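You operate a simulated robot arm through the tools that you are given. There is no shell and no other tool. Be economical: measure what you need, move in short steps, check, and stop when the job is done.

You run a simulated robot arm. Do the job below in one go: nothing can be reset, and whatever is moved stays where it is left.

JOB
Wind the bell, slide the alarm on, turn its knob till it rings, then slide it off.
Fine: stop the bell before it runs down. Where these are worked on the way, their far stop is far enough and under half their travel is too little: alarm slide.

Only the result counts: the job must be done as asked and must still hold three seconds after the hand-in. Knocking over, shifting, dropping, spilling or breaking anything else fails it.

ROBOT AND FRAMES
A 7-joint arm with a two-finger parallel gripper, fixed in place. Base frame: the origin is at the foot of the arm, x ahead of it, y to its left, z up; the work surface is at about z = 0. Lengths are in m, angles in degrees, forces in N, time in s.
With the tool pointing down near the work surface it reaches from about 0.24 to 0.62 m from the base axis. Its first joint turns from -66.0 to 66.0 degrees. Payload 2.6 kg.
The TCP is the grasp point between the finger pads, 0.03 m short of the fingertips. In the tool frame z runs along the fingers and y along their closing line. The gripper opens to 0.094 m. The fingers are 0.028 m wide and 0.01 m thick; the gripper's body (0.05 by 0.096 m) begins 0.055 m behind the TCP.
Orientation is that of the tool frame in the base frame, as [roll, pitch, yaw] about the fixed x, y, z axes, in that order (R = Rz(yaw) Ry(pitch) Rx(roll)). With the fingers straight down and closing along the base's y, the tool's x points along the base's -x, its y along +y and its z along -z.

CONTROLS
- The arm moves only by the tool play_rows. Its argument "series" is a list of rows, each a list of 7 numbers: the shift along the base's x, y, z in units of 150 mm (1.0 is 150 mm), then the turn, a rotation vector about the base's x, y, z in units of 120 degrees (1.0 is 120 degrees), then the finger opening in m, from 0 to 0.094. In form: [[dx, dy, dz, rx, ry, rz, gripper], ...]. A call has 1 to 20 rows; each row is the pose to reach, as a shift and turn from the pose commanded when the call began. A call with a number of a shift or a turn outside -1 to 1 is refused whole. Each row takes 0.2 s and may step no farther than 0.05 m and 8.6 degrees from the row before; otherwise, or with a gripper value out of range, the whole call is refused. A pose out of reach is approached as far as the arm can. The call stops where the force on the tool passes 40 N (or 10 N more than at its start, if that is more) or the arm is blocked; 0.2 s more then pass. The fingers move at their own pace (about 0.072 m/s each) and stop on an object; they squeeze with about 29 N. The grip force told is the motor's: it shows also when the fingers shut on nothing. Time passes only in rows, and 0.2 s behind the last, so rows that repeat a pose let the fingers close. It gives the time, the measured TCP pose, the force on the tool (base axes), the opening and the grip force at its end, in the units of the frame above (readings bear some noise), with the torque about the TCP (base axes, N m) and any sound that the robot's microphone picked up, and new pictures: "show" is both (left out), scene, wrist or none.
- Cameras (640 x 400 px; columns grow to the right, rows downward): "scene" is fixed at [0.0415, 0.4254, 0.5683]; the picture's right is [-0.74, -0.67, 0.00], its down [-0.37, 0.40, -0.84] and it looks along [0.57, -0.62, -0.54] (base axes); focal length 216 px, centre (320, 200). "wrist" rides on the gripper at [0.076, 0.014, -0.103] in the tool frame; the picture's right is [-0.18, 0.98, 0.00], its down [-0.75, -0.14, -0.64] and it looks along [-0.63, -0.12, 0.77] (tool axes); focal length 243 px, centre (320, 200). There is no depth. A picture from a camera that has moved, and an enlarged one, comes with that camera's place and axes in the base frame and with its lens. The place of the scene camera against the robot may be out by one fixed shift of up to 0.012 m in any direction.
- close_up(camera, box): a new picture of the part [left, top, right, bottom] of that camera's present view, enlarged. The clock stands still meanwhile.
- sign_off(): hands the job in; it is judged then, once.

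Go step by step. Nothing tells you positions but the pictures and the camera data: compare them with the known pose of the tool, close in by small moves and look again before you grip or let go. The budget is 120 turns and 200 pictures, counting those below and the enlarged ones. Unless the task says otherwise, let go and move clear before handing in, and close with one line.

The tools are called after "Emit:" by a JSON object that holds its "op" and its "data". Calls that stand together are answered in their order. play_rows: Moves the arm, as the interface text tells. Its arguments: {"type":"object","properties":{"series":{"type":"array","items":{"type":"array","items":{"type":"number"}}},"show":{"type":"string","enum":["both","scene","wrist","none"]}},"required":["series"]} The other tools are called the same way: close_up (camera, box) takes an enlarged picture of a part of a camera's view; sign_off () hands the job in.

At the start:

```text
time: 0.0
tcp_pos: [0.2039, 0.2147, 0.4692]
tcp_rot: [180.0, -0.1, -180.0]
contact_force: [-0.3, -0.2, 0.3]
moment: [0.01, 0.01, 0.0]
grip_width: 0.094
grasp_force: 0.1
```

scene: 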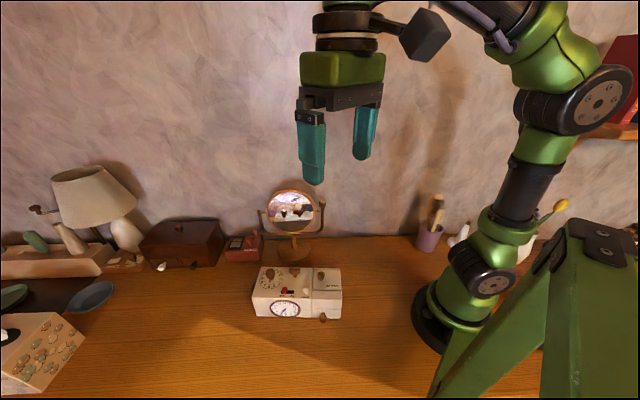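
wrist: 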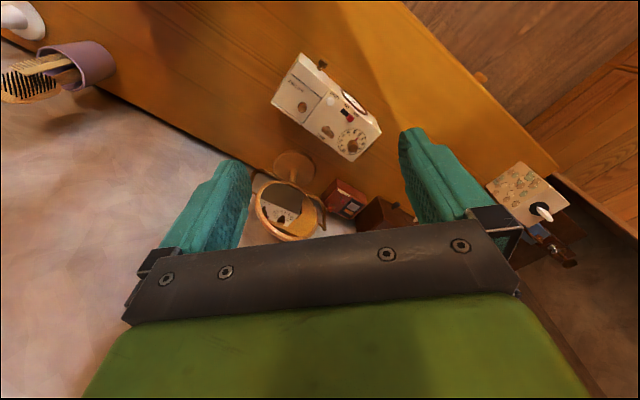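

I see a white clock box in the middle of the desk with knobs on top. I'll enlarge it in both views.

Emit:
{"op": "close_up", "data": {"camera": "scene", "box": [240, 255, 352, 325]}}

Emit:
{"op": "close_up", "data": {"camera": "wrist", "box": [260, 45, 390, 165]}}

```text
5.71 times, centred on (296, 290) of scene
camera zoom: at [0.0415, 0.4254, 0.5683], right [-0.74, -0.67, 0.0], down [-0.37, 0.4, -0.84], along [0.57, -0.62, -0.54], focal length 1235 px, centre (457, -314)
```

zoom: 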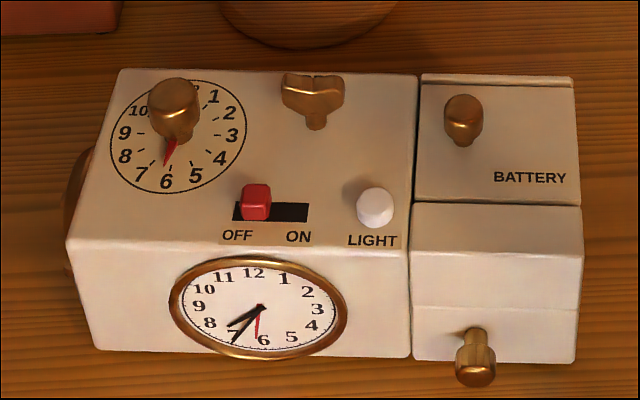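

```text
3.33 times, centred on (325, 105) of wrist
camera zoom: at [0.1289, 0.2293, 0.5715], right [0.18, 0.98, 0.0], down [0.75, -0.14, 0.64], along [0.63, -0.12, -0.77], focal length 809 px, centre (303, 517)
```

zoom: 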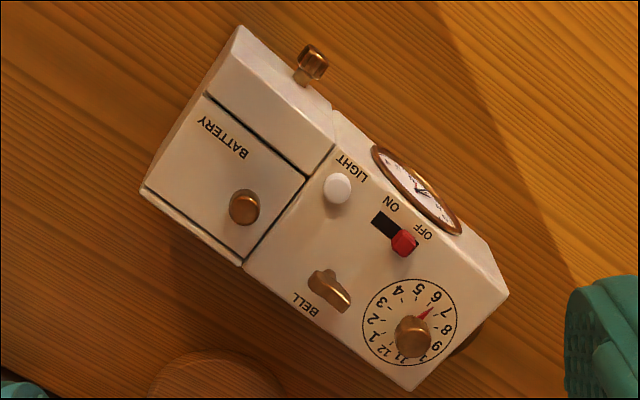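

The clock lies near (0.33, 0.24) with its top around z 0.11, turned about 41°. I'll move above it, align the tool and look closer.

Emit:
{"op": "play_rows", "data": {"series": [[0.13, 0.02, -0.15, 0, 0, 0.057, 0.06], [0.26, 0.04, -0.3, 0, 0, 0.114, 0.06], [0.4, 0.06, -0.45, 0, 0, 0.171, 0.06], [0.55, 0.08, -0.6, 0, 0, 0.228, 0.06], [0.7, 0.1, -0.75, 0, 0, 0.285, 0.06], [0.8, 0.13, -0.9, 0, 0, 0.342, 0.06]]}}

```text
time: 1.4
tcp_pos: [0.3261, 0.232, 0.335]
tcp_rot: [180.0, 0.0, -138.7]
contact_force: [0.1, 0.6, 0.3]
moment: [-0.03, 0.01, 0.02]
grip_width: 0.06
grasp_force: 0.1
camera wrist: at [0.2593, 0.1934, 0.4372], right [-0.51, 0.86, 0.0], down [0.66, 0.39, 0.64], along [0.55, 0.33, -0.77], focal length 243 px, centre (320, 200)
```

scene: 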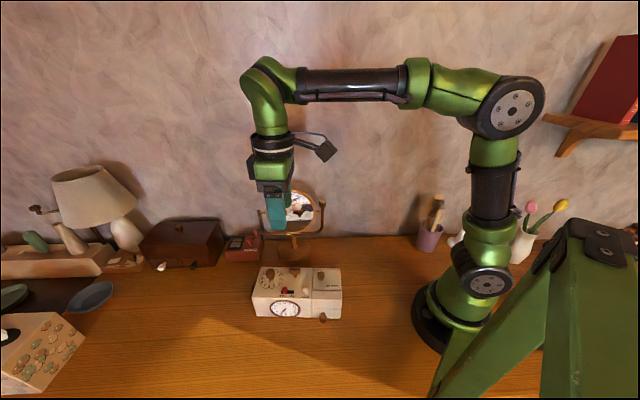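
wrist: 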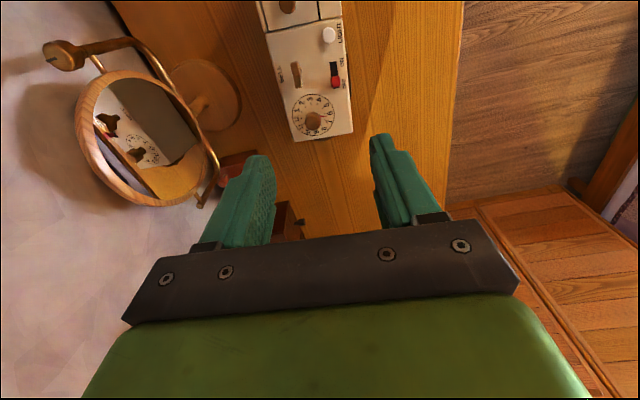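

The clock is in wrist view; the mirror behind it needs clearance. I'll enlarge for precise positions.

Emit:
{"op": "close_up", "data": {"camera": "wrist", "box": [250, 0, 362, 145]}}

Emit:
{"op": "close_up", "data": {"camera": "scene", "box": [220, 170, 360, 330]}}

```text
2.76 times, centred on (306, 72) of wrist
camera zoom: at [0.2593, 0.1934, 0.4372], right [-0.51, 0.86, 0.0], down [0.66, 0.39, 0.64], along [0.55, 0.33, -0.77], focal length 669 px, centre (359, 552)
```

zoom: 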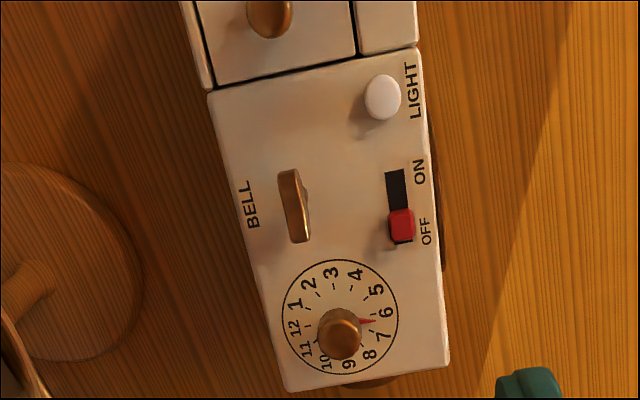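

```text
2.50 times, centred on (290, 250) of scene
camera zoom: at [0.0415, 0.4254, 0.5683], right [-0.74, -0.67, 0.0], down [-0.37, 0.4, -0.84], along [0.57, -0.62, -0.54], focal length 540 px, centre (395, 75)
```

zoom: 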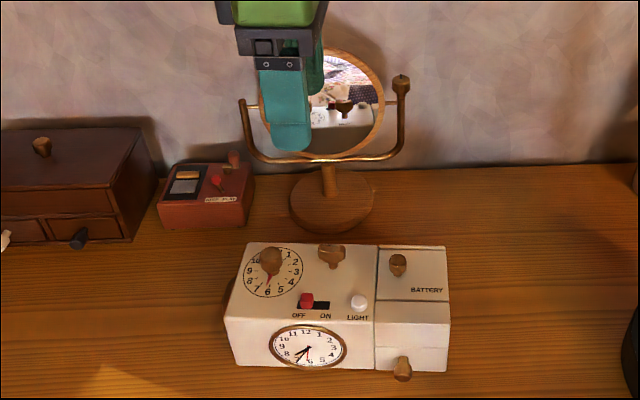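

The winding key is at about (0.331, 0.205), top near z 0.133. I'll go above it with the fingers at 0.04 to check alignment.

Emit:
{"op": "play_rows", "data": {"series": [[0.01, -0.06, -0.3, 0, 0, 0, 0.04], [0.03, -0.12, -0.6, 0, 0, 0, 0.04], [0.03, -0.18, -0.9, 0, 0, 0, 0.04], [0.03, -0.18, -1.0, 0, 0, 0, 0.04], [0.03, -0.18, -1.0, 0, 0, 0, 0.04]]}}

Emit:
{"op": "close_up", "data": {"camera": "scene", "box": [240, 230, 352, 325]}}

```text
time: 2.6
tcp_pos: [0.3323, 0.2052, 0.1841]
tcp_rot: [179.9, 0.0, -138.9]
contact_force: [-1.0, -0.1, -0.3]
moment: [0.0, 0.0, -0.01]
grip_width: 0.04
grasp_force: 0.1
camera wrist: at [0.2661, 0.1677, 0.2858], right [-0.51, 0.86, 0.0], down [0.66, 0.39, 0.64], along [0.55, 0.33, -0.77], focal length 243 px, centre (320, 200)
```

scene: 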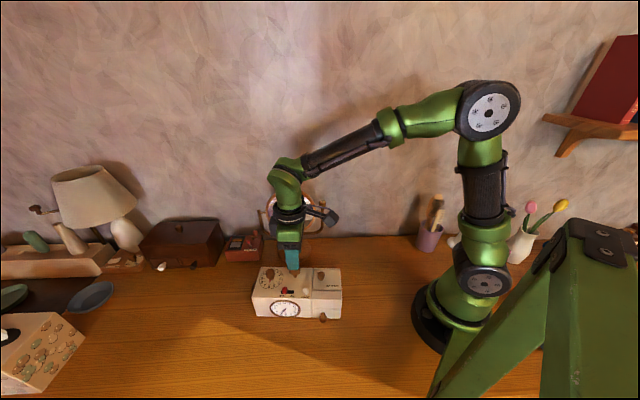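
wrist: 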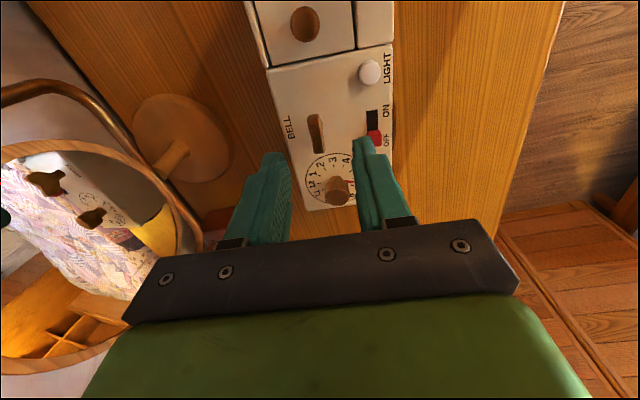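

```text
4.21 times, centred on (296, 278) of scene
camera zoom: at [0.0416, 0.4254, 0.5683], right [-0.74, -0.67, 0.0], down [-0.37, 0.4, -0.84], along [0.57, -0.62, -0.54], focal length 910 px, centre (421, -126)
```

zoom: 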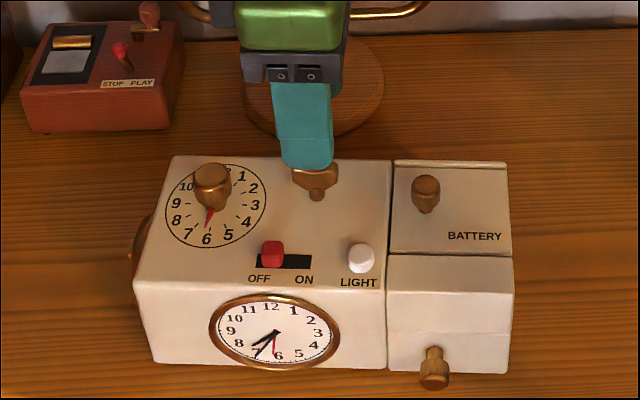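

Alignment looks right. Descending to z≈0.146 and closing on the key.

Emit:
{"op": "play_rows", "data": {"series": [[-0.013, -0.005, -0.12, 0, 0, 0.005, 0.04], [-0.013, -0.005, -0.25, 0, 0, 0.005, 0.04], [-0.013, -0.005, -0.25, 0, 0, 0.005, 0.0], [-0.013, -0.005, -0.25, 0, 0, 0.005, 0.0], [-0.013, -0.005, -0.25, 0, 0, 0.005, 0.0]]}}

Emit:
{"op": "close_up", "data": {"camera": "scene", "box": [240, 230, 352, 325]}}

```text
time: 3.8
tcp_pos: [0.3287, 0.2036, 0.147]
tcp_rot: [-179.9, 0.1, -138.4]
contact_force: [4.7, -7.6, 8.7]
moment: [-0.22, -0.3, -0.42]
grip_width: 0.0084
grasp_force: 29.2
camera wrist: at [0.2632, 0.1656, 0.2494], right [-0.51, 0.86, 0.0], down [0.66, 0.39, 0.64], along [0.55, 0.33, -0.77], focal length 243 px, centre (320, 200)
```

scene: 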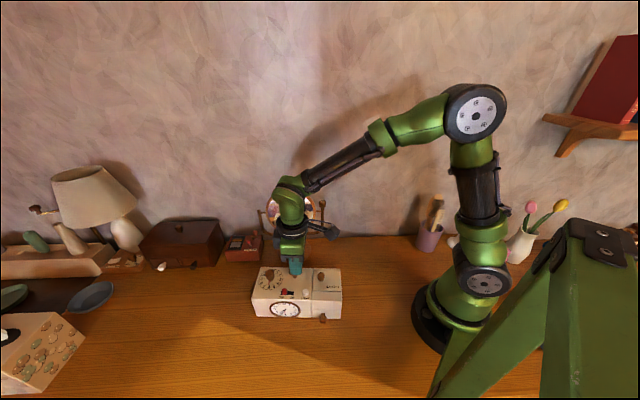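
wrist: 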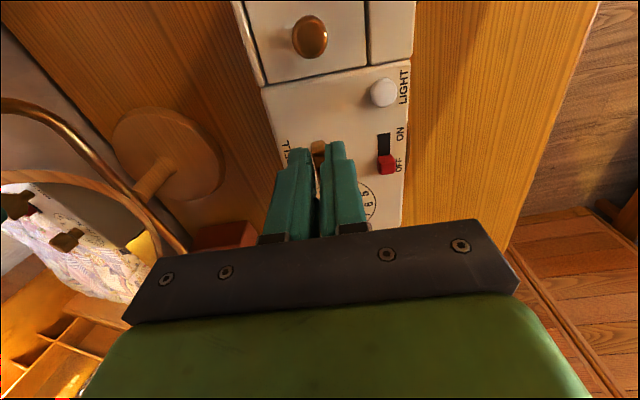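

```text
4.21 times, centred on (296, 278) of scene
camera zoom: at [0.0415, 0.4254, 0.5683], right [-0.74, -0.67, 0.0], down [-0.37, 0.4, -0.84], along [0.57, -0.62, -0.54], focal length 910 px, centre (421, -126)
```

zoom: 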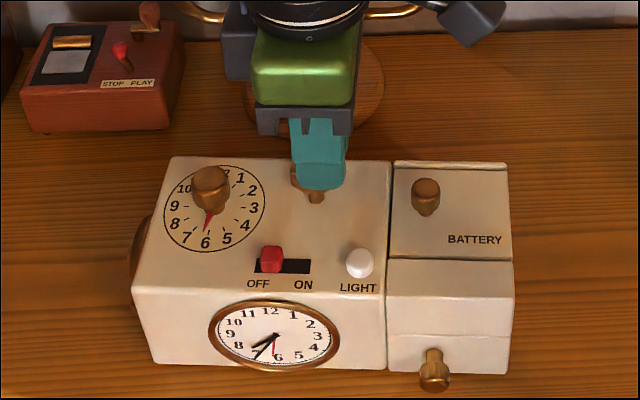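

The grip is slightly off centre, with a 9 N side load. I'll reopen, recentre and grip again.

Emit:
{"op": "play_rows", "data": {"series": [[0, 0, 0, 0, 0, 0, 0.03], [0, 0, 0.007, 0, 0, 0, 0.03], [0.023, 0.003, 0.007, 0, 0, 0, 0.03], [0.023, 0.003, 0.007, 0, 0, 0, 0.03], [0.023, 0.003, 0.007, 0, 0, 0, 0.0], [0.023, 0.003, 0.007, 0, 0, 0, 0.0], [0.023, 0.003, 0.007, 0, 0, 0, 0.0]], "show": "none"}}

Emit:
{"op": "close_up", "data": {"camera": "scene", "box": [240, 230, 352, 325]}}

```text
time: 5.4
tcp_pos: [0.3336, 0.2058, 0.148]
tcp_rot: [-179.8, 0.1, -138.4]
contact_force: [3.3, -6.3, 8.0]
moment: [-0.46, 0.1, -0.45]
grip_width: 0.0089
grasp_force: 28.9
```

```text
4.21 times, centred on (296, 278) of scene
camera zoom: at [0.0415, 0.4254, 0.5683], right [-0.74, -0.67, 0.0], down [-0.37, 0.4, -0.84], along [0.57, -0.62, -0.54], focal length 910 px, centre (421, -126)
```

zoom: 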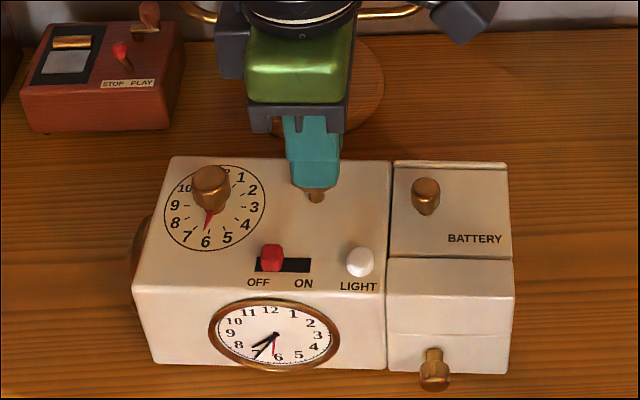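

Well centred now. I'll turn the key clockwise by 35° and watch the torque.

Emit:
{"op": "play_rows", "data": {"series": [[0, 0, 0, 0, 0, -0.07, 0], [0, 0, 0, 0, 0, -0.14, 0], [0, 0, 0, 0, 0, -0.21, 0], [0, 0, 0, 0, 0, -0.28, 0]], "show": "none"}}

Emit:
{"op": "close_up", "data": {"camera": "scene", "box": [240, 230, 352, 325]}}

```text
time: 6.4
tcp_pos: [0.3305, 0.2086, 0.1467]
tcp_rot: [179.9, -0.1, -172.0]
contact_force: [-0.9, 0.0, 0.1]
moment: [-0.04, -0.07, 0.02]
grip_width: 0.0087
grasp_force: 28.7
```

```text
4.21 times, centred on (296, 278) of scene
camera zoom: at [0.0416, 0.4254, 0.5683], right [-0.74, -0.67, 0.0], down [-0.37, 0.4, -0.84], along [0.57, -0.62, -0.54], focal length 910 px, centre (421, -126)
```

zoom: 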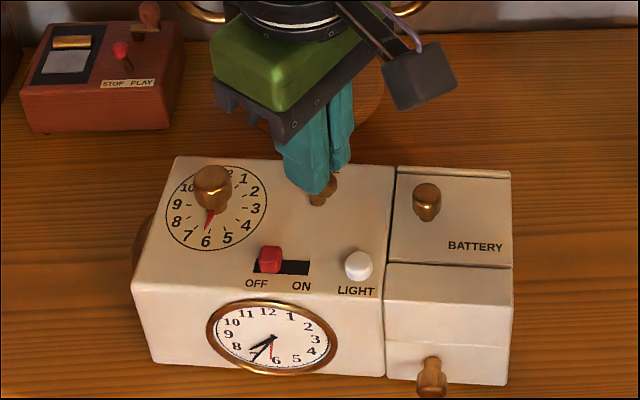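

The key turned and the clock moved only slightly. I'll continue in smaller steps and watch.

Emit:
{"op": "play_rows", "data": {"series": [[0, 0, 0, 0, 0, -0.05, 0], [0, 0, 0, 0, 0, -0.1, 0], [0, 0, 0, 0, 0, -0.15, 0], [0, 0, 0, 0, 0, -0.2, 0], [0, 0, 0, 0, 0, -0.25, 0]], "show": "none"}}

Emit:
{"op": "close_up", "data": {"camera": "scene", "box": [240, 230, 352, 325]}}

```text
time: 7.6
tcp_pos: [0.3306, 0.2071, 0.1485]
tcp_rot: [-180.0, 0.0, 157.9]
contact_force: [-0.3, -0.1, 0.4]
moment: [-0.05, -0.19, -0.02]
grip_width: 0.009
grasp_force: 29.2
```

```text
4.21 times, centred on (296, 278) of scene
camera zoom: at [0.0416, 0.4254, 0.5683], right [-0.74, -0.67, 0.0], down [-0.37, 0.4, -0.84], along [0.57, -0.62, -0.54], focal length 910 px, centre (421, -126)
```

zoom: 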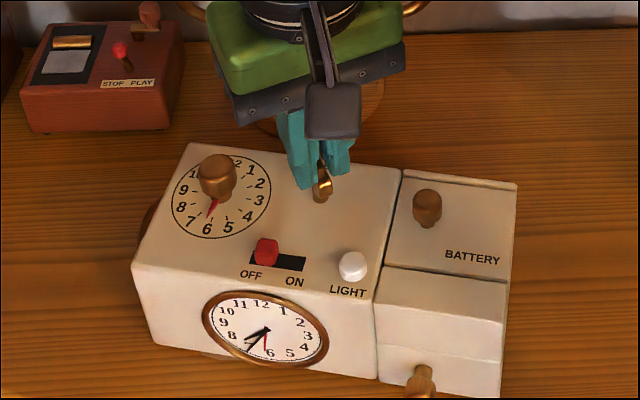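

The clock is creeping round with the key, about 8° so far. I'll press down lightly for more base friction and continue.

Emit:
{"op": "play_rows", "data": {"series": [[0, 0, -0.015, 0, 0, 0, 0], [0, 0, -0.03, 0, 0, 0, 0], [0, 0, -0.03, 0, 0, -0.04, 0], [0, 0, -0.03, 0, 0, -0.08, 0], [0, 0, -0.03, 0, 0, -0.12, 0], [0, 0, -0.03, 0, 0, -0.16, 0]], "show": "none"}}

Emit:
{"op": "close_up", "data": {"camera": "scene", "box": [240, 230, 352, 325]}}

```text
time: 9.0
tcp_pos: [0.3309, 0.2058, 0.1432]
tcp_rot: [179.8, 0.1, 138.7]
contact_force: [-3.1, -16.3, 21.1]
moment: [-0.53, 0.04, 0.0]
grip_width: 0.0088
grasp_force: 29.3
```

```text
4.21 times, centred on (296, 278) of scene
camera zoom: at [0.0415, 0.4253, 0.5684], right [-0.74, -0.67, 0.0], down [-0.37, 0.4, -0.84], along [0.57, -0.62, -0.54], focal length 910 px, centre (421, -126)
```

zoom: 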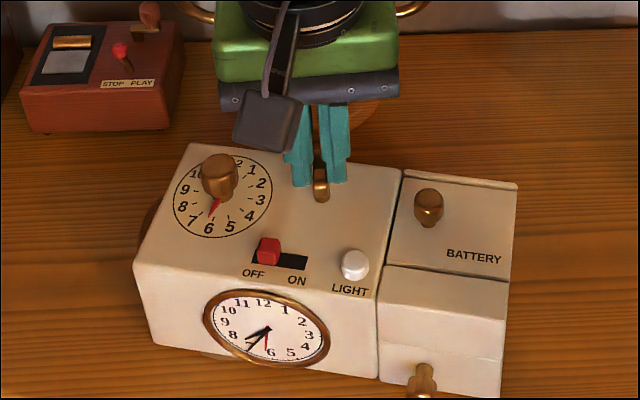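

Pressing down at about 21 N holds the clock still, so I'll keep winding.

Emit:
{"op": "play_rows", "data": {"series": [[0, 0, 0, 0, 0, -0.05, 0], [0, 0, 0, 0, 0, -0.1, 0], [0, 0, 0, 0, 0, -0.15, 0], [0, 0, 0, 0, 0, -0.2, 0], [0, 0, 0, 0, 0, -0.25, 0], [0, 0, 0, 0, 0, -0.3, 0], [0, 0, 0, 0, 0, -0.35, 0], [0, 0, 0, 0, 0, -0.4, 0]], "show": "none"}}

Emit:
{"op": "close_up", "data": {"camera": "scene", "box": [240, 230, 352, 325]}}

```text
time: 10.8
tcp_pos: [0.3297, 0.2061, 0.143]
tcp_rot: [-179.9, 0.0, 90.8]
contact_force: [-0.6, 7.1, 2.6]
moment: [0.74, 0.05, 0.02]
grip_width: 0.0089
grasp_force: 29.4
```

```text
4.21 times, centred on (296, 278) of scene
camera zoom: at [0.0415, 0.4254, 0.5683], right [-0.74, -0.67, 0.0], down [-0.37, 0.4, -0.84], along [0.57, -0.62, -0.54], focal length 910 px, centre (421, -126)
```

zoom: 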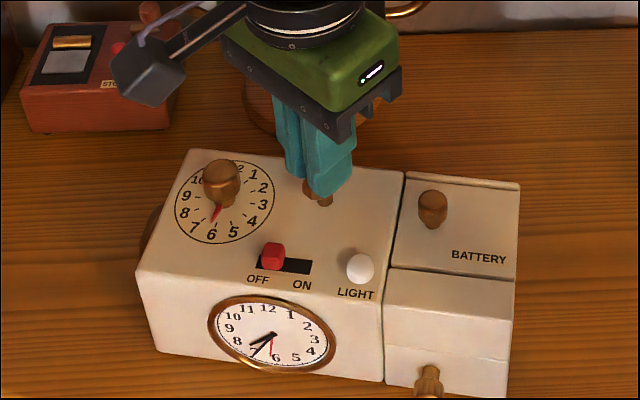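

Winding is going smoothly, about 120° so far with the clock steady. I'll continue another 50°.

Emit:
{"op": "play_rows", "data": {"series": [[0, 0, -0.01, 0, 0, -0.05, 0], [0, 0, -0.01, 0, 0, -0.1, 0], [0, 0, -0.01, 0, 0, -0.15, 0], [0, 0, -0.01, 0, 0, -0.2, 0], [0, 0, -0.01, 0, 0, -0.25, 0], [0, 0, -0.01, 0, 0, -0.3, 0], [0, 0, -0.01, 0, 0, -0.35, 0], [0, 0, -0.01, 0, 0, -0.4, 0]], "show": "none"}}

Emit:
{"op": "close_up", "data": {"camera": "scene", "box": [240, 230, 352, 325]}}

```text
time: 12.6
tcp_pos: [0.3291, 0.2047, 0.1425]
tcp_rot: [179.8, 0.1, 42.7]
contact_force: [7.8, -3.0, 5.9]
moment: [-0.11, -0.34, 0.05]
grip_width: 0.0087
grasp_force: 28.9
```

```text
4.21 times, centred on (296, 278) of scene
camera zoom: at [0.0415, 0.4254, 0.5683], right [-0.74, -0.67, 0.0], down [-0.37, 0.4, -0.84], along [0.57, -0.62, -0.54], focal length 910 px, centre (421, -126)
```

zoom: 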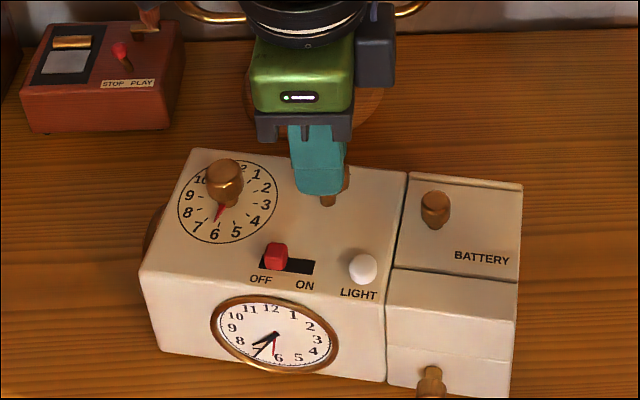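

Still turning freely at about 170°. Another 48°.

Emit:
{"op": "play_rows", "data": {"series": [[0, 0, -0.01, 0, 0, -0.05, 0], [0, 0, -0.01, 0, 0, -0.1, 0], [0, 0, -0.01, 0, 0, -0.15, 0], [0, 0, -0.01, 0, 0, -0.2, 0], [0, 0, -0.01, 0, 0, -0.25, 0], [0, 0, -0.01, 0, 0, -0.3, 0], [0, 0, -0.01, 0, 0, -0.35, 0], [0, 0, -0.01, 0, 0, -0.4, 0]], "show": "none"}}

Emit:
{"op": "close_up", "data": {"camera": "scene", "box": [240, 230, 352, 325]}}

```text
time: 14.4
tcp_pos: [0.3638, 0.189, 0.1331]
tcp_rot: [-179.4, 0.5, -4.7]
contact_force: [-11.6, 6.2, 18.5]
moment: [0.66, 0.63, -0.02]
grip_width: 0.0091
grasp_force: 28.4
out of reach, approached as far as the arm can: row 7, 8
```

```text
4.21 times, centred on (296, 278) of scene
camera zoom: at [0.0414, 0.4254, 0.5684], right [-0.74, -0.67, 0.0], down [-0.37, 0.4, -0.84], along [0.57, -0.62, -0.54], focal length 910 px, centre (421, -126)
```

zoom: 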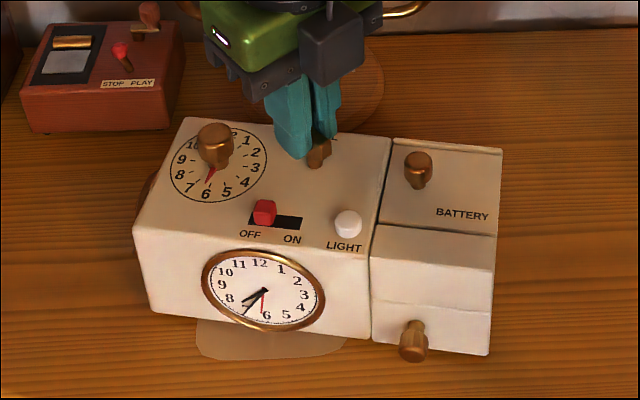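

The wrist hit its joint limit and dragged the clock about 3 cm. I'll release and rise straight up.

Emit:
{"op": "play_rows", "data": {"series": [[0, 0, 0, 0, 0, 0, 0.03], [0, 0, 0, 0, 0, 0, 0.03], [0, 0, 0.2, 0, 0, 0, 0.03], [0, 0, 0.4, 0, 0, 0, 0.03], [0, 0, 0.6, 0, 0, 0, 0.03]]}}

Emit:
{"op": "close_up", "data": {"camera": "scene", "box": [240, 230, 352, 325]}}

```text
time: 15.6
tcp_pos: [0.3717, 0.1846, 0.2237]
tcp_rot: [-179.9, 0.2, -4.9]
contact_force: [0.1, 0.1, 0.6]
moment: [0.02, -0.01, 0.03]
grip_width: 0.03
grasp_force: 0.2
out of reach, approached as far as the arm can: row 3, 4, 5
camera wrist: at [0.4475, 0.1648, 0.3265], right [-0.27, -0.96, 0.0], down [-0.74, 0.2, 0.65], along [-0.62, 0.17, -0.76], focal length 243 px, centre (320, 200)
```

scene: 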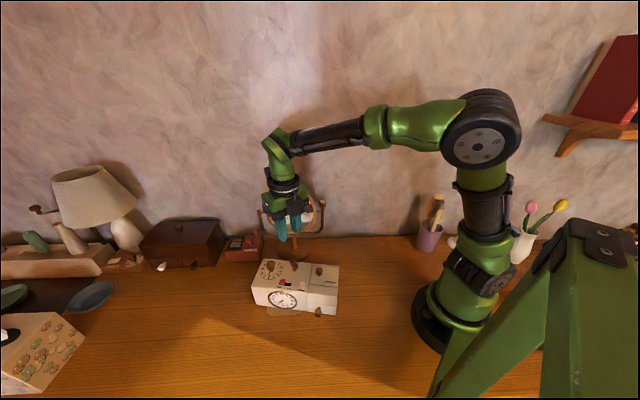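
wrist: 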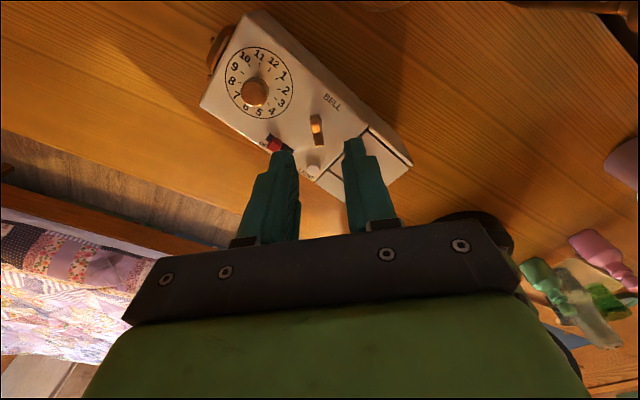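

```text
4.21 times, centred on (296, 278) of scene
camera zoom: at [0.0416, 0.4254, 0.5683], right [-0.74, -0.67, 0.0], down [-0.37, 0.4, -0.84], along [0.57, -0.62, -0.54], focal length 910 px, centre (421, -126)
```

zoom: 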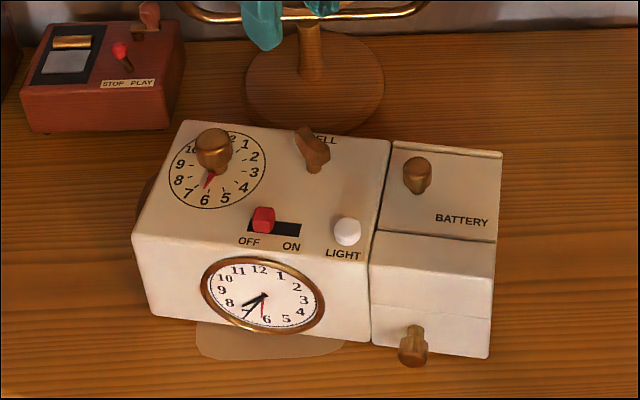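

Released cleanly, and the key kept its wound position. I'll unwind my wrist in the air, first +120°, for a second bite.

Emit:
{"op": "play_rows", "data": {"series": [[0, 0, 0, 0, 0, 0.07, 0.04], [0, 0, 0, 0, 0, 0.14, 0.04], [0, 0, 0, 0, 0, 0.21, 0.04], [0, 0, 0, 0, 0, 0.28, 0.04], [0, 0, 0, 0, 0, 0.35, 0.04], [0, 0, 0, 0, 0, 0.42, 0.04], [0, 0, 0, 0, 0, 0.49, 0.04], [0, 0, 0, 0, 0, 0.56, 0.04], [0, 0, 0, 0, 0, 0.63, 0.04], [0, 0, 0, 0, 0, 0.7, 0.04], [0, 0, 0, 0, 0, 0.77, 0.04], [0, 0, 0, 0, 0, 0.84, 0.04], [0, 0, 0, 0, 0, 0.91, 0.04], [0, 0, 0, 0, 0, 0.98, 0.04]], "show": "none"}}

```text
time: 18.6
tcp_pos: [0.3715, 0.1822, 0.2233]
tcp_rot: [180.0, 0.0, 112.6]
contact_force: [0.5, -0.5, 0.4]
moment: [0.01, -0.01, 0.0]
grip_width: 0.04
grasp_force: 0.2
```

Now +62° more and over the key at about (0.3635, 0.191).

Emit:
{"op": "play_rows", "data": {"series": [[-0.01, 0.01, -0.05, 0, 0, 0.07, 0.04], [-0.02, 0.02, -0.1, 0, 0, 0.14, 0.04], [-0.03, 0.03, -0.15, 0, 0, 0.21, 0.04], [-0.04, 0.04, -0.2, 0, 0, 0.28, 0.04], [-0.05, 0.05, -0.22, 0, 0, 0.35, 0.04], [-0.053, 0.055, -0.22, 0, 0, 0.42, 0.04], [-0.053, 0.055, -0.22, 0, 0, 0.49, 0.04], [-0.053, 0.055, -0.22, 0, 0, 0.52, 0.04]], "show": "wrist"}}

Emit:
{"op": "close_up", "data": {"camera": "scene", "box": [240, 230, 352, 325]}}

```text
time: 20.4
tcp_pos: [0.3657, 0.1907, 0.1894]
tcp_rot: [180.0, -0.1, 175.0]
contact_force: [-0.6, 0.3, -0.2]
moment: [-0.01, -0.02, 0.01]
grip_width: 0.0402
grasp_force: 0.0
camera wrist: at [0.2906, 0.2137, 0.2925], right [0.27, 0.96, 0.0], down [0.74, -0.21, 0.64], along [0.62, -0.17, -0.77], focal length 243 px, centre (320, 200)
```

wrist: 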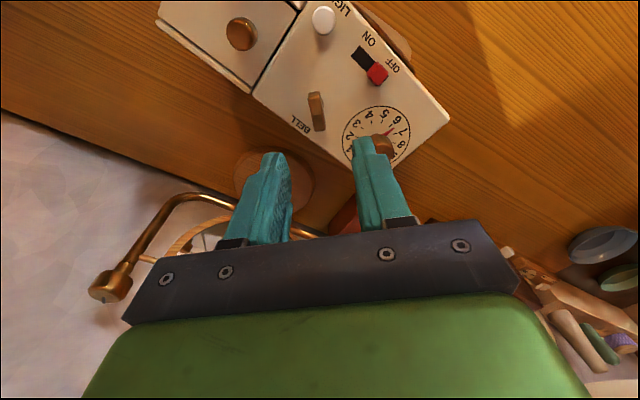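

```text
4.21 times, centred on (296, 278) of scene
camera zoom: at [0.0416, 0.4254, 0.5683], right [-0.74, -0.67, 0.0], down [-0.37, 0.4, -0.84], along [0.57, -0.62, -0.54], focal length 910 px, centre (421, -126)
```

zoom: 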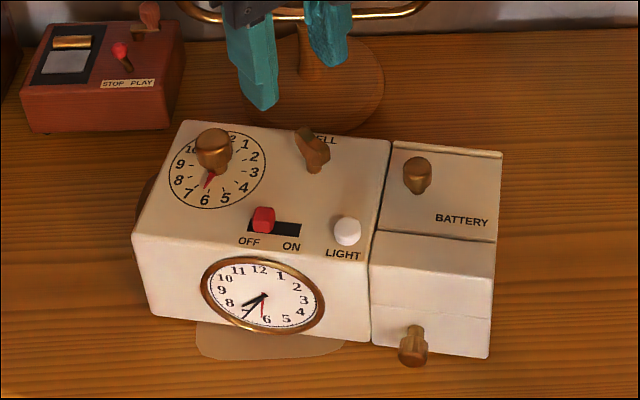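

The clock top seems about 9 mm lower than before. I'll look closely at the patch beneath it.

Emit:
{"op": "close_up", "data": {"camera": "scene", "box": [255, 285, 335, 325]}}

Emit:
{"op": "close_up", "data": {"camera": "wrist", "box": [230, 0, 460, 160]}}

```text
8.00 times, centred on (295, 305) of scene
camera zoom: at [0.0416, 0.4254, 0.5683], right [-0.74, -0.67, 0.0], down [-0.37, 0.4, -0.84], along [0.57, -0.62, -0.54], focal length 1729 px, centre (520, -640)
```

zoom: 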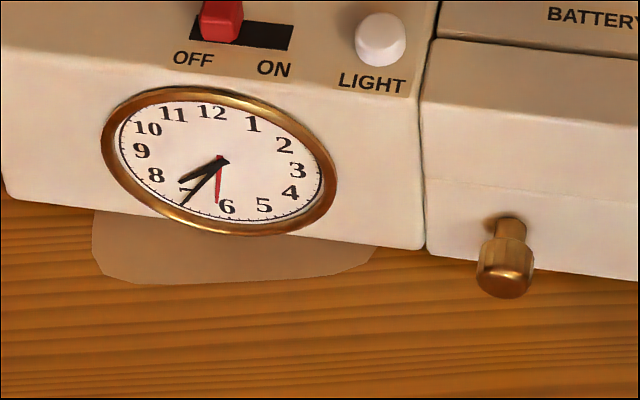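

```text
2.50 times, centred on (345, 80) of wrist
camera zoom: at [0.2906, 0.2137, 0.2925], right [0.27, 0.96, 0.0], down [0.74, -0.21, 0.64], along [0.62, -0.17, -0.77], focal length 606 px, centre (258, 500)
```

zoom: 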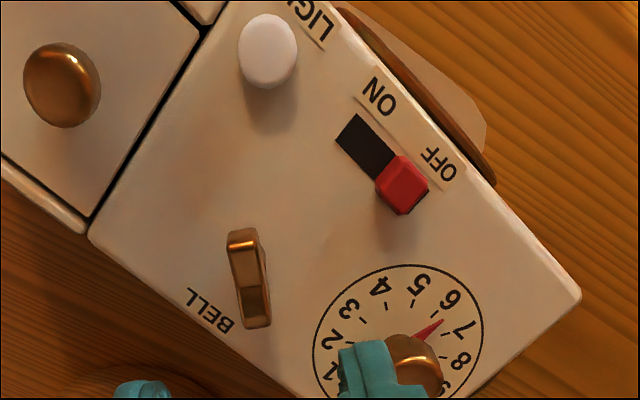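

Using several wrist views together, the clock top is actually near z 0.09 and the key is now at (0.355, 0.1935), so my earlier grip was shallow. I'll grip deeper this time.

Emit:
{"op": "play_rows", "data": {"series": [[-0.04, 0.01, 0, 0, 0, 0, 0.04], [-0.068, 0.019, -0.1, 0, 0, 0, 0.04], [-0.068, 0.019, -0.25, 0, 0, 0, 0.04], [-0.068, 0.019, -0.4, 0, 0, 0, 0.04], [-0.068, 0.019, -0.4, 0, 0, 0, 0.04]], "show": "wrist"}}

Emit:
{"op": "close_up", "data": {"camera": "scene", "box": [240, 230, 352, 325]}}

```text
time: 21.6
tcp_pos: [0.3554, 0.196, 0.1277]
tcp_rot: [-180.0, 0.0, 174.9]
contact_force: [0.2, -0.7, 0.5]
moment: [-0.01, 0.0, 0.02]
grip_width: 0.0401
grasp_force: 0.1
camera wrist: at [0.2803, 0.2182, 0.2306], right [0.27, 0.96, 0.0], down [0.74, -0.21, 0.64], along [0.62, -0.17, -0.77], focal length 243 px, centre (320, 200)
```

wrist: 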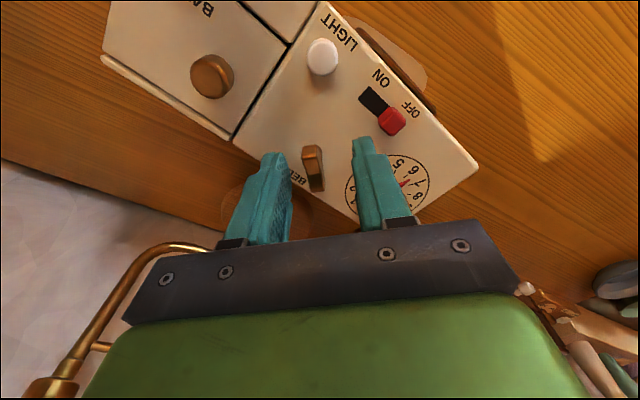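

```text
4.21 times, centred on (296, 278) of scene
camera zoom: at [0.0416, 0.4254, 0.5683], right [-0.74, -0.67, 0.0], down [-0.37, 0.4, -0.84], along [0.57, -0.62, -0.54], focal length 910 px, centre (421, -126)
```

zoom: 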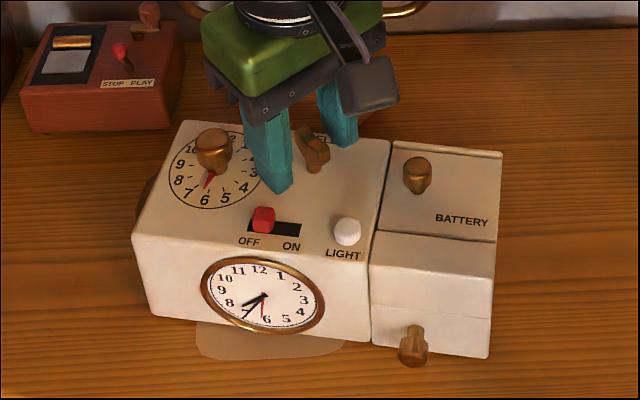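

Key sits centred between the fingers. Closing and drawing the clock gently back to its mark.

Emit:
{"op": "play_rows", "data": {"series": [[0, 0, 0, 0, 0, 0, 0.0], [0, 0, 0, 0, 0, 0, 0.0], [0, 0, 0, 0, 0, 0, 0.0], [-0.035, 0.02, 0, 0, 0, 0, 0.0], [-0.07, 0.04, 0, 0, 0, 0, 0.0], [-0.105, 0.06, 0, 0, 0, 0, 0.0], [-0.135, 0.075, 0, 0, 0, 0, 0.0], [-0.135, 0.075, 0, 0, 0, 0, 0.0]], "show": "none"}}

Emit:
{"op": "close_up", "data": {"camera": "scene", "box": [240, 230, 352, 325]}}

```text
time: 23.4
tcp_pos: [0.333, 0.2059, 0.1284]
tcp_rot: [-180.0, 0.0, 174.9]
contact_force: [0.1, -0.2, -1.6]
moment: [-0.07, -0.16, -0.05]
grip_width: 0.0085
grasp_force: 28.8
```

```text
4.21 times, centred on (296, 278) of scene
camera zoom: at [0.0416, 0.4254, 0.5683], right [-0.74, -0.67, 0.0], down [-0.37, 0.4, -0.84], along [0.57, -0.62, -0.54], focal length 910 px, centre (421, -126)
```

zoom: 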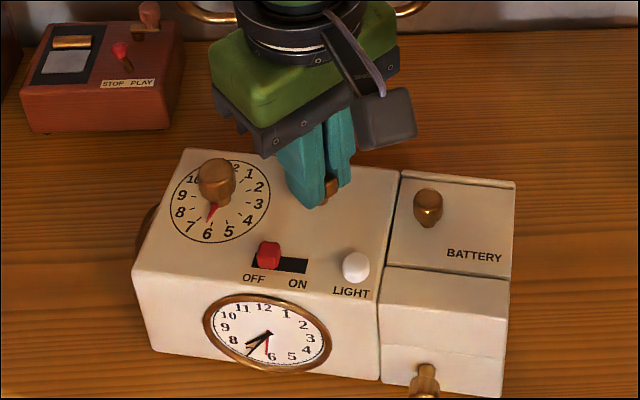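

The clock is back on its mark. Now press lightly and wind another ~100° clockwise.

Emit:
{"op": "play_rows", "data": {"series": [[0, 0, -0.012, 0, 0, 0, 0], [0, 0, -0.025, 0, 0, 0, 0], [0, 0, -0.025, 0, 0, -0.06, 0], [0, 0, -0.025, 0, 0, -0.12, 0], [0, 0, -0.025, 0, 0, -0.18, 0], [0, 0, -0.025, 0, 0, -0.24, 0], [0, 0, -0.025, 0, 0, -0.3, 0], [0, 0, -0.025, 0, 0, -0.36, 0], [0, 0, -0.025, 0, 0, -0.42, 0]], "show": "none"}}

Emit:
{"op": "close_up", "data": {"camera": "scene", "box": [240, 230, 352, 325]}}

```text
time: 24.0
tcp_pos: [0.333, 0.2057, 0.1288]
tcp_rot: [179.9, -0.1, 174.4]
contact_force: [-3.2, -1.4, 3.1]
moment: [-0.12, -0.44, 0.0]
grip_width: 0.009
grasp_force: 28.6
stopped in row 3: the force on the tool passed its limit (the readings are from after the stop); the commanded pose is now the measured one
```

```text
4.21 times, centred on (296, 278) of scene
camera zoom: at [0.0415, 0.4254, 0.5683], right [-0.74, -0.67, 0.0], down [-0.37, 0.4, -0.84], along [0.57, -0.62, -0.54], focal length 910 px, centre (421, -126)
```

zoom: 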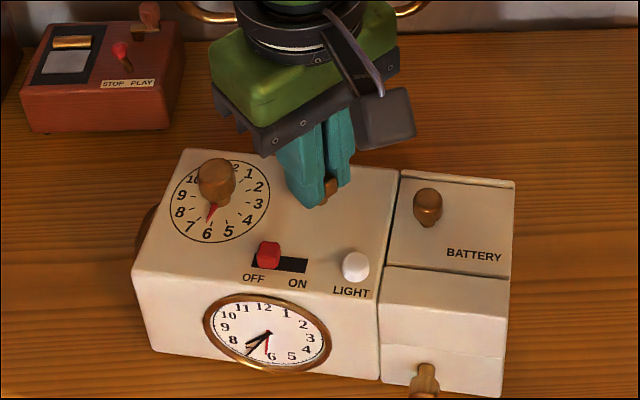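

Pressing was too stiff, so I'll use a smaller push.

Emit:
{"op": "play_rows", "data": {"series": [[0, 0, -0.008, 0, 0, 0, 0], [0, 0, -0.008, 0, 0, -0.05, 0], [0, 0, -0.008, 0, 0, -0.1, 0], [0, 0, -0.008, 0, 0, -0.15, 0], [0, 0, -0.008, 0, 0, -0.2, 0]], "show": "none"}}

Emit:
{"op": "close_up", "data": {"camera": "scene", "box": [240, 230, 352, 325]}}

```text
time: 24.9
tcp_pos: [0.3332, 0.2054, 0.1302]
tcp_rot: [179.9, -0.1, 160.1]
contact_force: [-3.2, -1.7, 2.3]
moment: [-0.27, -0.38, 0.01]
grip_width: 0.0087
grasp_force: 28.8
stopped in row 4: the force on the tool passed its limit (the readings are from after the stop); the commanded pose is now the measured one
```

```text
4.21 times, centred on (296, 278) of scene
camera zoom: at [0.0415, 0.4254, 0.5683], right [-0.74, -0.67, 0.0], down [-0.37, 0.4, -0.84], along [0.57, -0.62, -0.54], focal length 910 px, centre (421, -126)
```

zoom: 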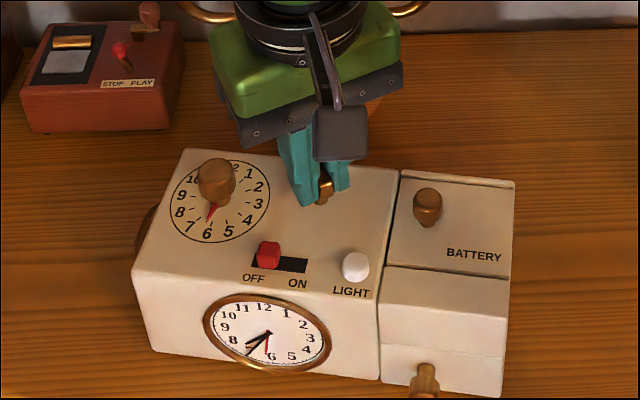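

It turned 14° with the clock still. Continuing with minimal pressing.

Emit:
{"op": "play_rows", "data": {"series": [[0, 0, -0.004, 0, 0, -0.04, 0], [0, 0, -0.004, 0, 0, -0.08, 0], [0, 0, -0.004, 0, 0, -0.12, 0], [0, 0, -0.004, 0, 0, -0.16, 0], [0, 0, -0.004, 0, 0, -0.2, 0], [0, 0, -0.004, 0, 0, -0.24, 0], [0, 0, -0.004, 0, 0, -0.28, 0], [0, 0, -0.004, 0, 0, -0.32, 0], [0, 0, -0.004, 0, 0, -0.36, 0], [0, 0, -0.004, 0, 0, -0.4, 0]], "show": "none"}}

Emit:
{"op": "close_up", "data": {"camera": "scene", "box": [240, 230, 352, 325]}}

```text
time: 25.8
tcp_pos: [0.3335, 0.2054, 0.1284]
tcp_rot: [179.9, -0.1, 145.5]
contact_force: [-3.2, -1.3, 3.6]
moment: [-0.25, -0.24, -0.02]
grip_width: 0.0088
grasp_force: 29.1
stopped in row 4: the force on the tool passed its limit (the readings are from after the stop); the commanded pose is now the measured one
```

```text
4.21 times, centred on (296, 278) of scene
camera zoom: at [0.0415, 0.4254, 0.5683], right [-0.74, -0.67, 0.0], down [-0.37, 0.4, -0.84], along [0.57, -0.62, -0.54], focal length 910 px, centre (421, -126)
```

zoom: 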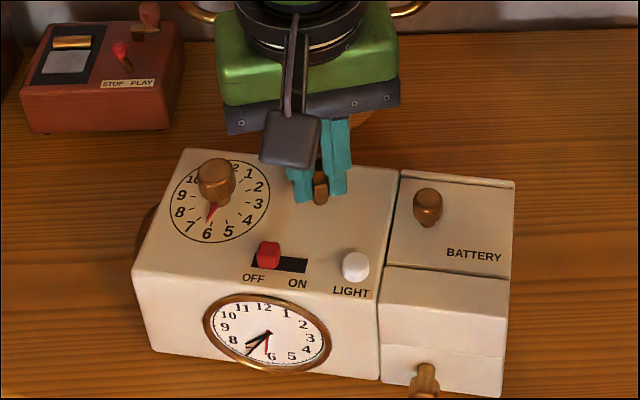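

Rotation is slightly eccentric, which builds side load. I'll regrip here to relax, then turn without pressing.

Emit:
{"op": "play_rows", "data": {"series": [[0, 0, 0, 0, 0, 0, 0.02], [0, 0, 0, 0, 0, 0, 0.02], [0, 0, 0, 0, 0, 0, 0.0], [0, 0, 0, 0, 0, 0, 0.0], [0, 0, 0, 0, 0, -0.04, 0], [0, 0, 0, 0, 0, -0.08, 0], [0, 0, 0, 0, 0, -0.12, 0], [0, 0, 0, 0, 0, -0.16, 0], [0, 0, 0, 0, 0, -0.2, 0], [0, 0, 0, 0, 0, -0.24, 0], [0, 0, 0, 0, 0, -0.28, 0], [0, 0, 0, 0, 0, -0.32, 0]], "show": "none"}}

Emit:
{"op": "close_up", "data": {"camera": "scene", "box": [240, 230, 352, 325]}}

```text
time: 28.4
tcp_pos: [0.3329, 0.2052, 0.1293]
tcp_rot: [179.9, -0.1, 106.8]
contact_force: [-15.0, -9.3, 25.5]
moment: [-0.61, 0.34, 0.04]
grip_width: 0.0091
grasp_force: 28.4
```

```text
4.21 times, centred on (296, 278) of scene
camera zoom: at [0.0414, 0.4253, 0.5684], right [-0.74, -0.67, 0.0], down [-0.37, 0.4, -0.84], along [0.57, -0.62, -0.54], focal length 910 px, centre (421, -126)
```

zoom: 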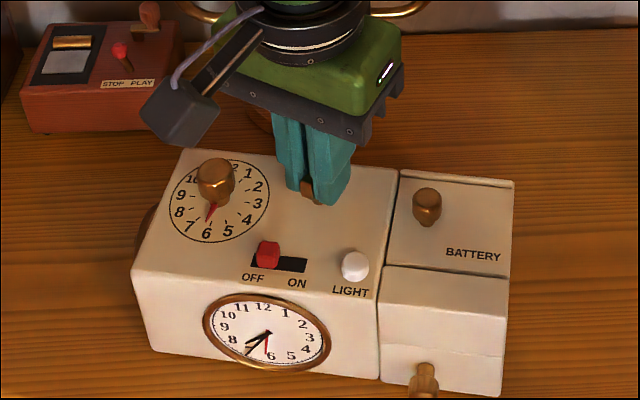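

Turned 38° more with the clock steady. Continuing about 46°.

Emit:
{"op": "play_rows", "data": {"series": [[0, 0, 0.005, 0, 0, -0.04, 0], [0, 0, 0.005, 0, 0, -0.08, 0], [0, 0, 0.005, 0, 0, -0.12, 0], [0, 0, 0.005, 0, 0, -0.16, 0], [0, 0, 0.005, 0, 0, -0.2, 0], [0, 0, 0.005, 0, 0, -0.24, 0], [0, 0, 0.005, 0, 0, -0.28, 0], [0, 0, 0.005, 0, 0, -0.32, 0], [0, 0, 0.005, 0, 0, -0.36, 0], [0, 0, 0.005, 0, 0, -0.4, 0]], "show": "none"}}

Emit:
{"op": "close_up", "data": {"camera": "scene", "box": [240, 230, 352, 325]}}

```text
time: 30.6
tcp_pos: [0.3342, 0.2053, 0.1283]
tcp_rot: [179.9, -0.1, 58.9]
contact_force: [-4.0, -5.3, 4.4]
moment: [0.06, 0.0, 0.02]
grip_width: 0.0088
grasp_force: 29.5
```

```text
4.21 times, centred on (296, 278) of scene
camera zoom: at [0.0415, 0.4254, 0.5683], right [-0.74, -0.67, 0.0], down [-0.37, 0.4, -0.84], along [0.57, -0.62, -0.54], focal length 910 px, centre (421, -126)
```

zoom: 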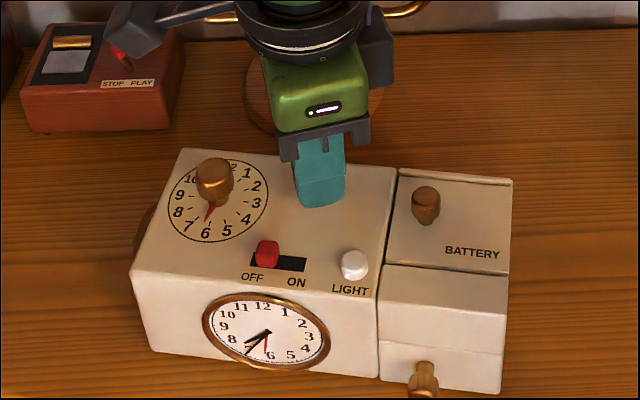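

About 310° wound so far. A bit more, to about 345°, staying clear of the wrist limit.

Emit:
{"op": "play_rows", "data": {"series": [[0, 0, 0, 0, 0, -0.04, 0], [0, 0, 0, 0, 0, -0.08, 0], [0, 0, 0, 0, 0, -0.12, 0], [0, 0, 0, 0, 0, -0.16, 0], [0, 0, 0, 0, 0, -0.2, 0], [0, 0, 0, 0, 0, -0.24, 0], [0, 0, 0, 0, 0, -0.28, 0]], "show": "none"}}

Emit:
{"op": "close_up", "data": {"camera": "scene", "box": [240, 230, 352, 325]}}

```text
time: 32.2
tcp_pos: [0.3343, 0.2059, 0.1297]
tcp_rot: [179.9, -0.1, 25.4]
contact_force: [1.3, 0.1, 0.1]
moment: [0.07, -0.13, 0.0]
grip_width: 0.0089
grasp_force: 29.1
```

```text
4.21 times, centred on (296, 278) of scene
camera zoom: at [0.0416, 0.4254, 0.5683], right [-0.74, -0.67, 0.0], down [-0.37, 0.4, -0.84], along [0.57, -0.62, -0.54], focal length 910 px, centre (421, -126)
```

zoom: 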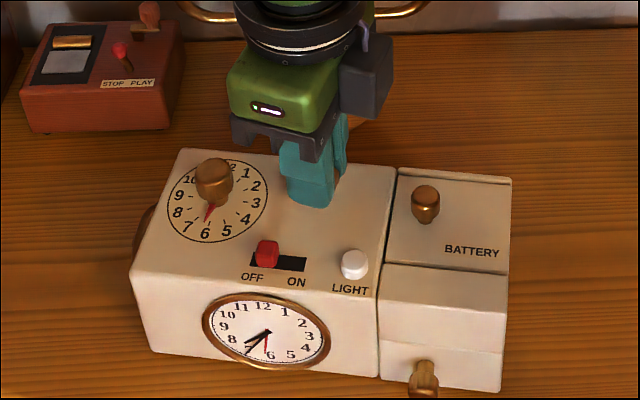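

The winding is about a full turn, which is plenty. Release, rise, and rotate the wrist back to face the clock squarely.

Emit:
{"op": "play_rows", "data": {"series": [[0, 0, 0, 0, 0, 0, 0.03], [0, 0, 0, 0, 0, 0, 0.03], [0, 0, 0.25, 0, 0, 0, 0.03], [0, 0, 0.5, 0, 0, 0, 0.03], [0, 0, 0.5, 0, 0, 0.07, 0.04], [0, 0, 0.5, 0, 0, 0.14, 0.04], [0, 0, 0.5, 0, 0, 0.21, 0.04], [0, 0, 0.5, 0, 0, 0.28, 0.04], [0, 0, 0.5, 0, 0, 0.35, 0.04], [0, 0, 0.5, 0, 0, 0.42, 0.04], [0, 0, 0.5, 0, 0, 0.49, 0.04], [0, 0, 0.5, 0, 0, 0.56, 0.04], [0, 0, 0.5, 0, 0, 0.63, 0.04], [0, 0, 0.5, 0, 0, 0.7, 0.04], [0, 0, 0.5, 0, 0, 0.77, 0.04], [0, 0, 0.5, 0, 0, 0.84, 0.04]], "show": "none"}}

Emit:
{"op": "play_rows", "data": {"series": [[0, 0, 0, 0, 0, 0.07, 0.04], [0, 0, 0, 0, 0, 0.14, 0.04], [0, 0, 0, 0, 0, 0.21, 0.04], [0, 0, 0, 0, 0, 0.28, 0.04], [0, 0, 0, 0, 0, 0.35, 0.04], [0, 0, 0, 0, 0, 0.42, 0.04], [0, 0, 0, 0, 0, 0.49, 0.04], [0, 0, 0, 0, 0, 0.56, 0.04], [0, 0, 0, 0, 0, 0.63, 0.04], [0, 0, 0, 0, 0, 0.7, 0.04], [0, 0, 0, 0, 0, 0.74, 0.04], [0, 0, 0, 0, 0, 0.74, 0.04]], "show": "wrist"}}

Emit:
{"op": "close_up", "data": {"camera": "wrist", "box": [230, 0, 460, 160]}}

Emit:
{"op": "close_up", "data": {"camera": "scene", "box": [240, 230, 352, 325]}}

```text
time: 35.6
tcp_pos: [0.3342, 0.2051, 0.2048]
tcp_rot: [179.8, -0.1, 126.3]
contact_force: [0.2, -0.4, -0.5]
moment: [0.02, 0.02, 0.01]
grip_width: 0.04
grasp_force: 0.1
```

```text
time: 38.2
tcp_pos: [0.3328, 0.2063, 0.205]
tcp_rot: [179.9, -0.2, -145.0]
contact_force: [-0.5, -0.5, -0.3]
moment: [0.0, -0.02, 0.02]
grip_width: 0.0401
grasp_force: 0.0
camera wrist: at [0.2645, 0.1747, 0.3071], right [-0.41, 0.91, 0.0], down [0.7, 0.32, 0.64], along [0.58, 0.27, -0.77], focal length 243 px, centre (320, 200)
```

wrist: 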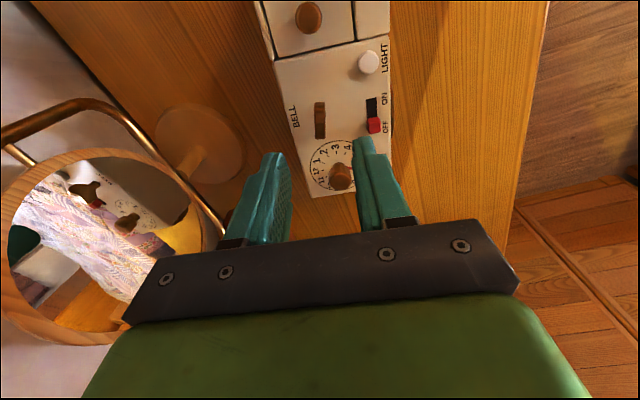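

```text
2.50 times, centred on (345, 80) of wrist
camera zoom: at [0.2645, 0.1747, 0.3071], right [-0.41, 0.91, 0.0], down [0.7, 0.32, 0.64], along [0.58, 0.27, -0.77], focal length 606 px, centre (258, 500)
```

zoom: 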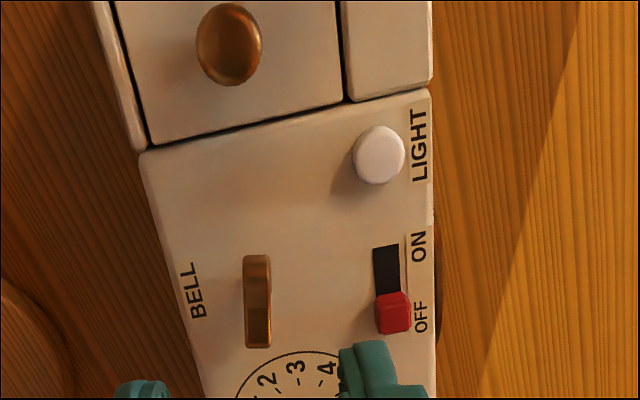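

```text
4.21 times, centred on (296, 278) of scene
camera zoom: at [0.0415, 0.4254, 0.5683], right [-0.74, -0.67, 0.0], down [-0.37, 0.4, -0.84], along [0.57, -0.62, -0.54], focal length 910 px, centre (421, -126)
```

zoom: 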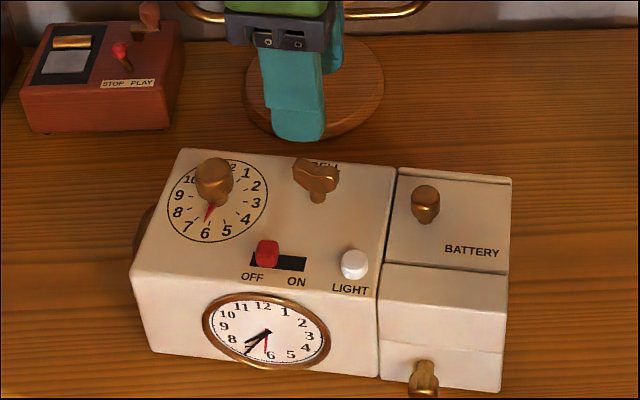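

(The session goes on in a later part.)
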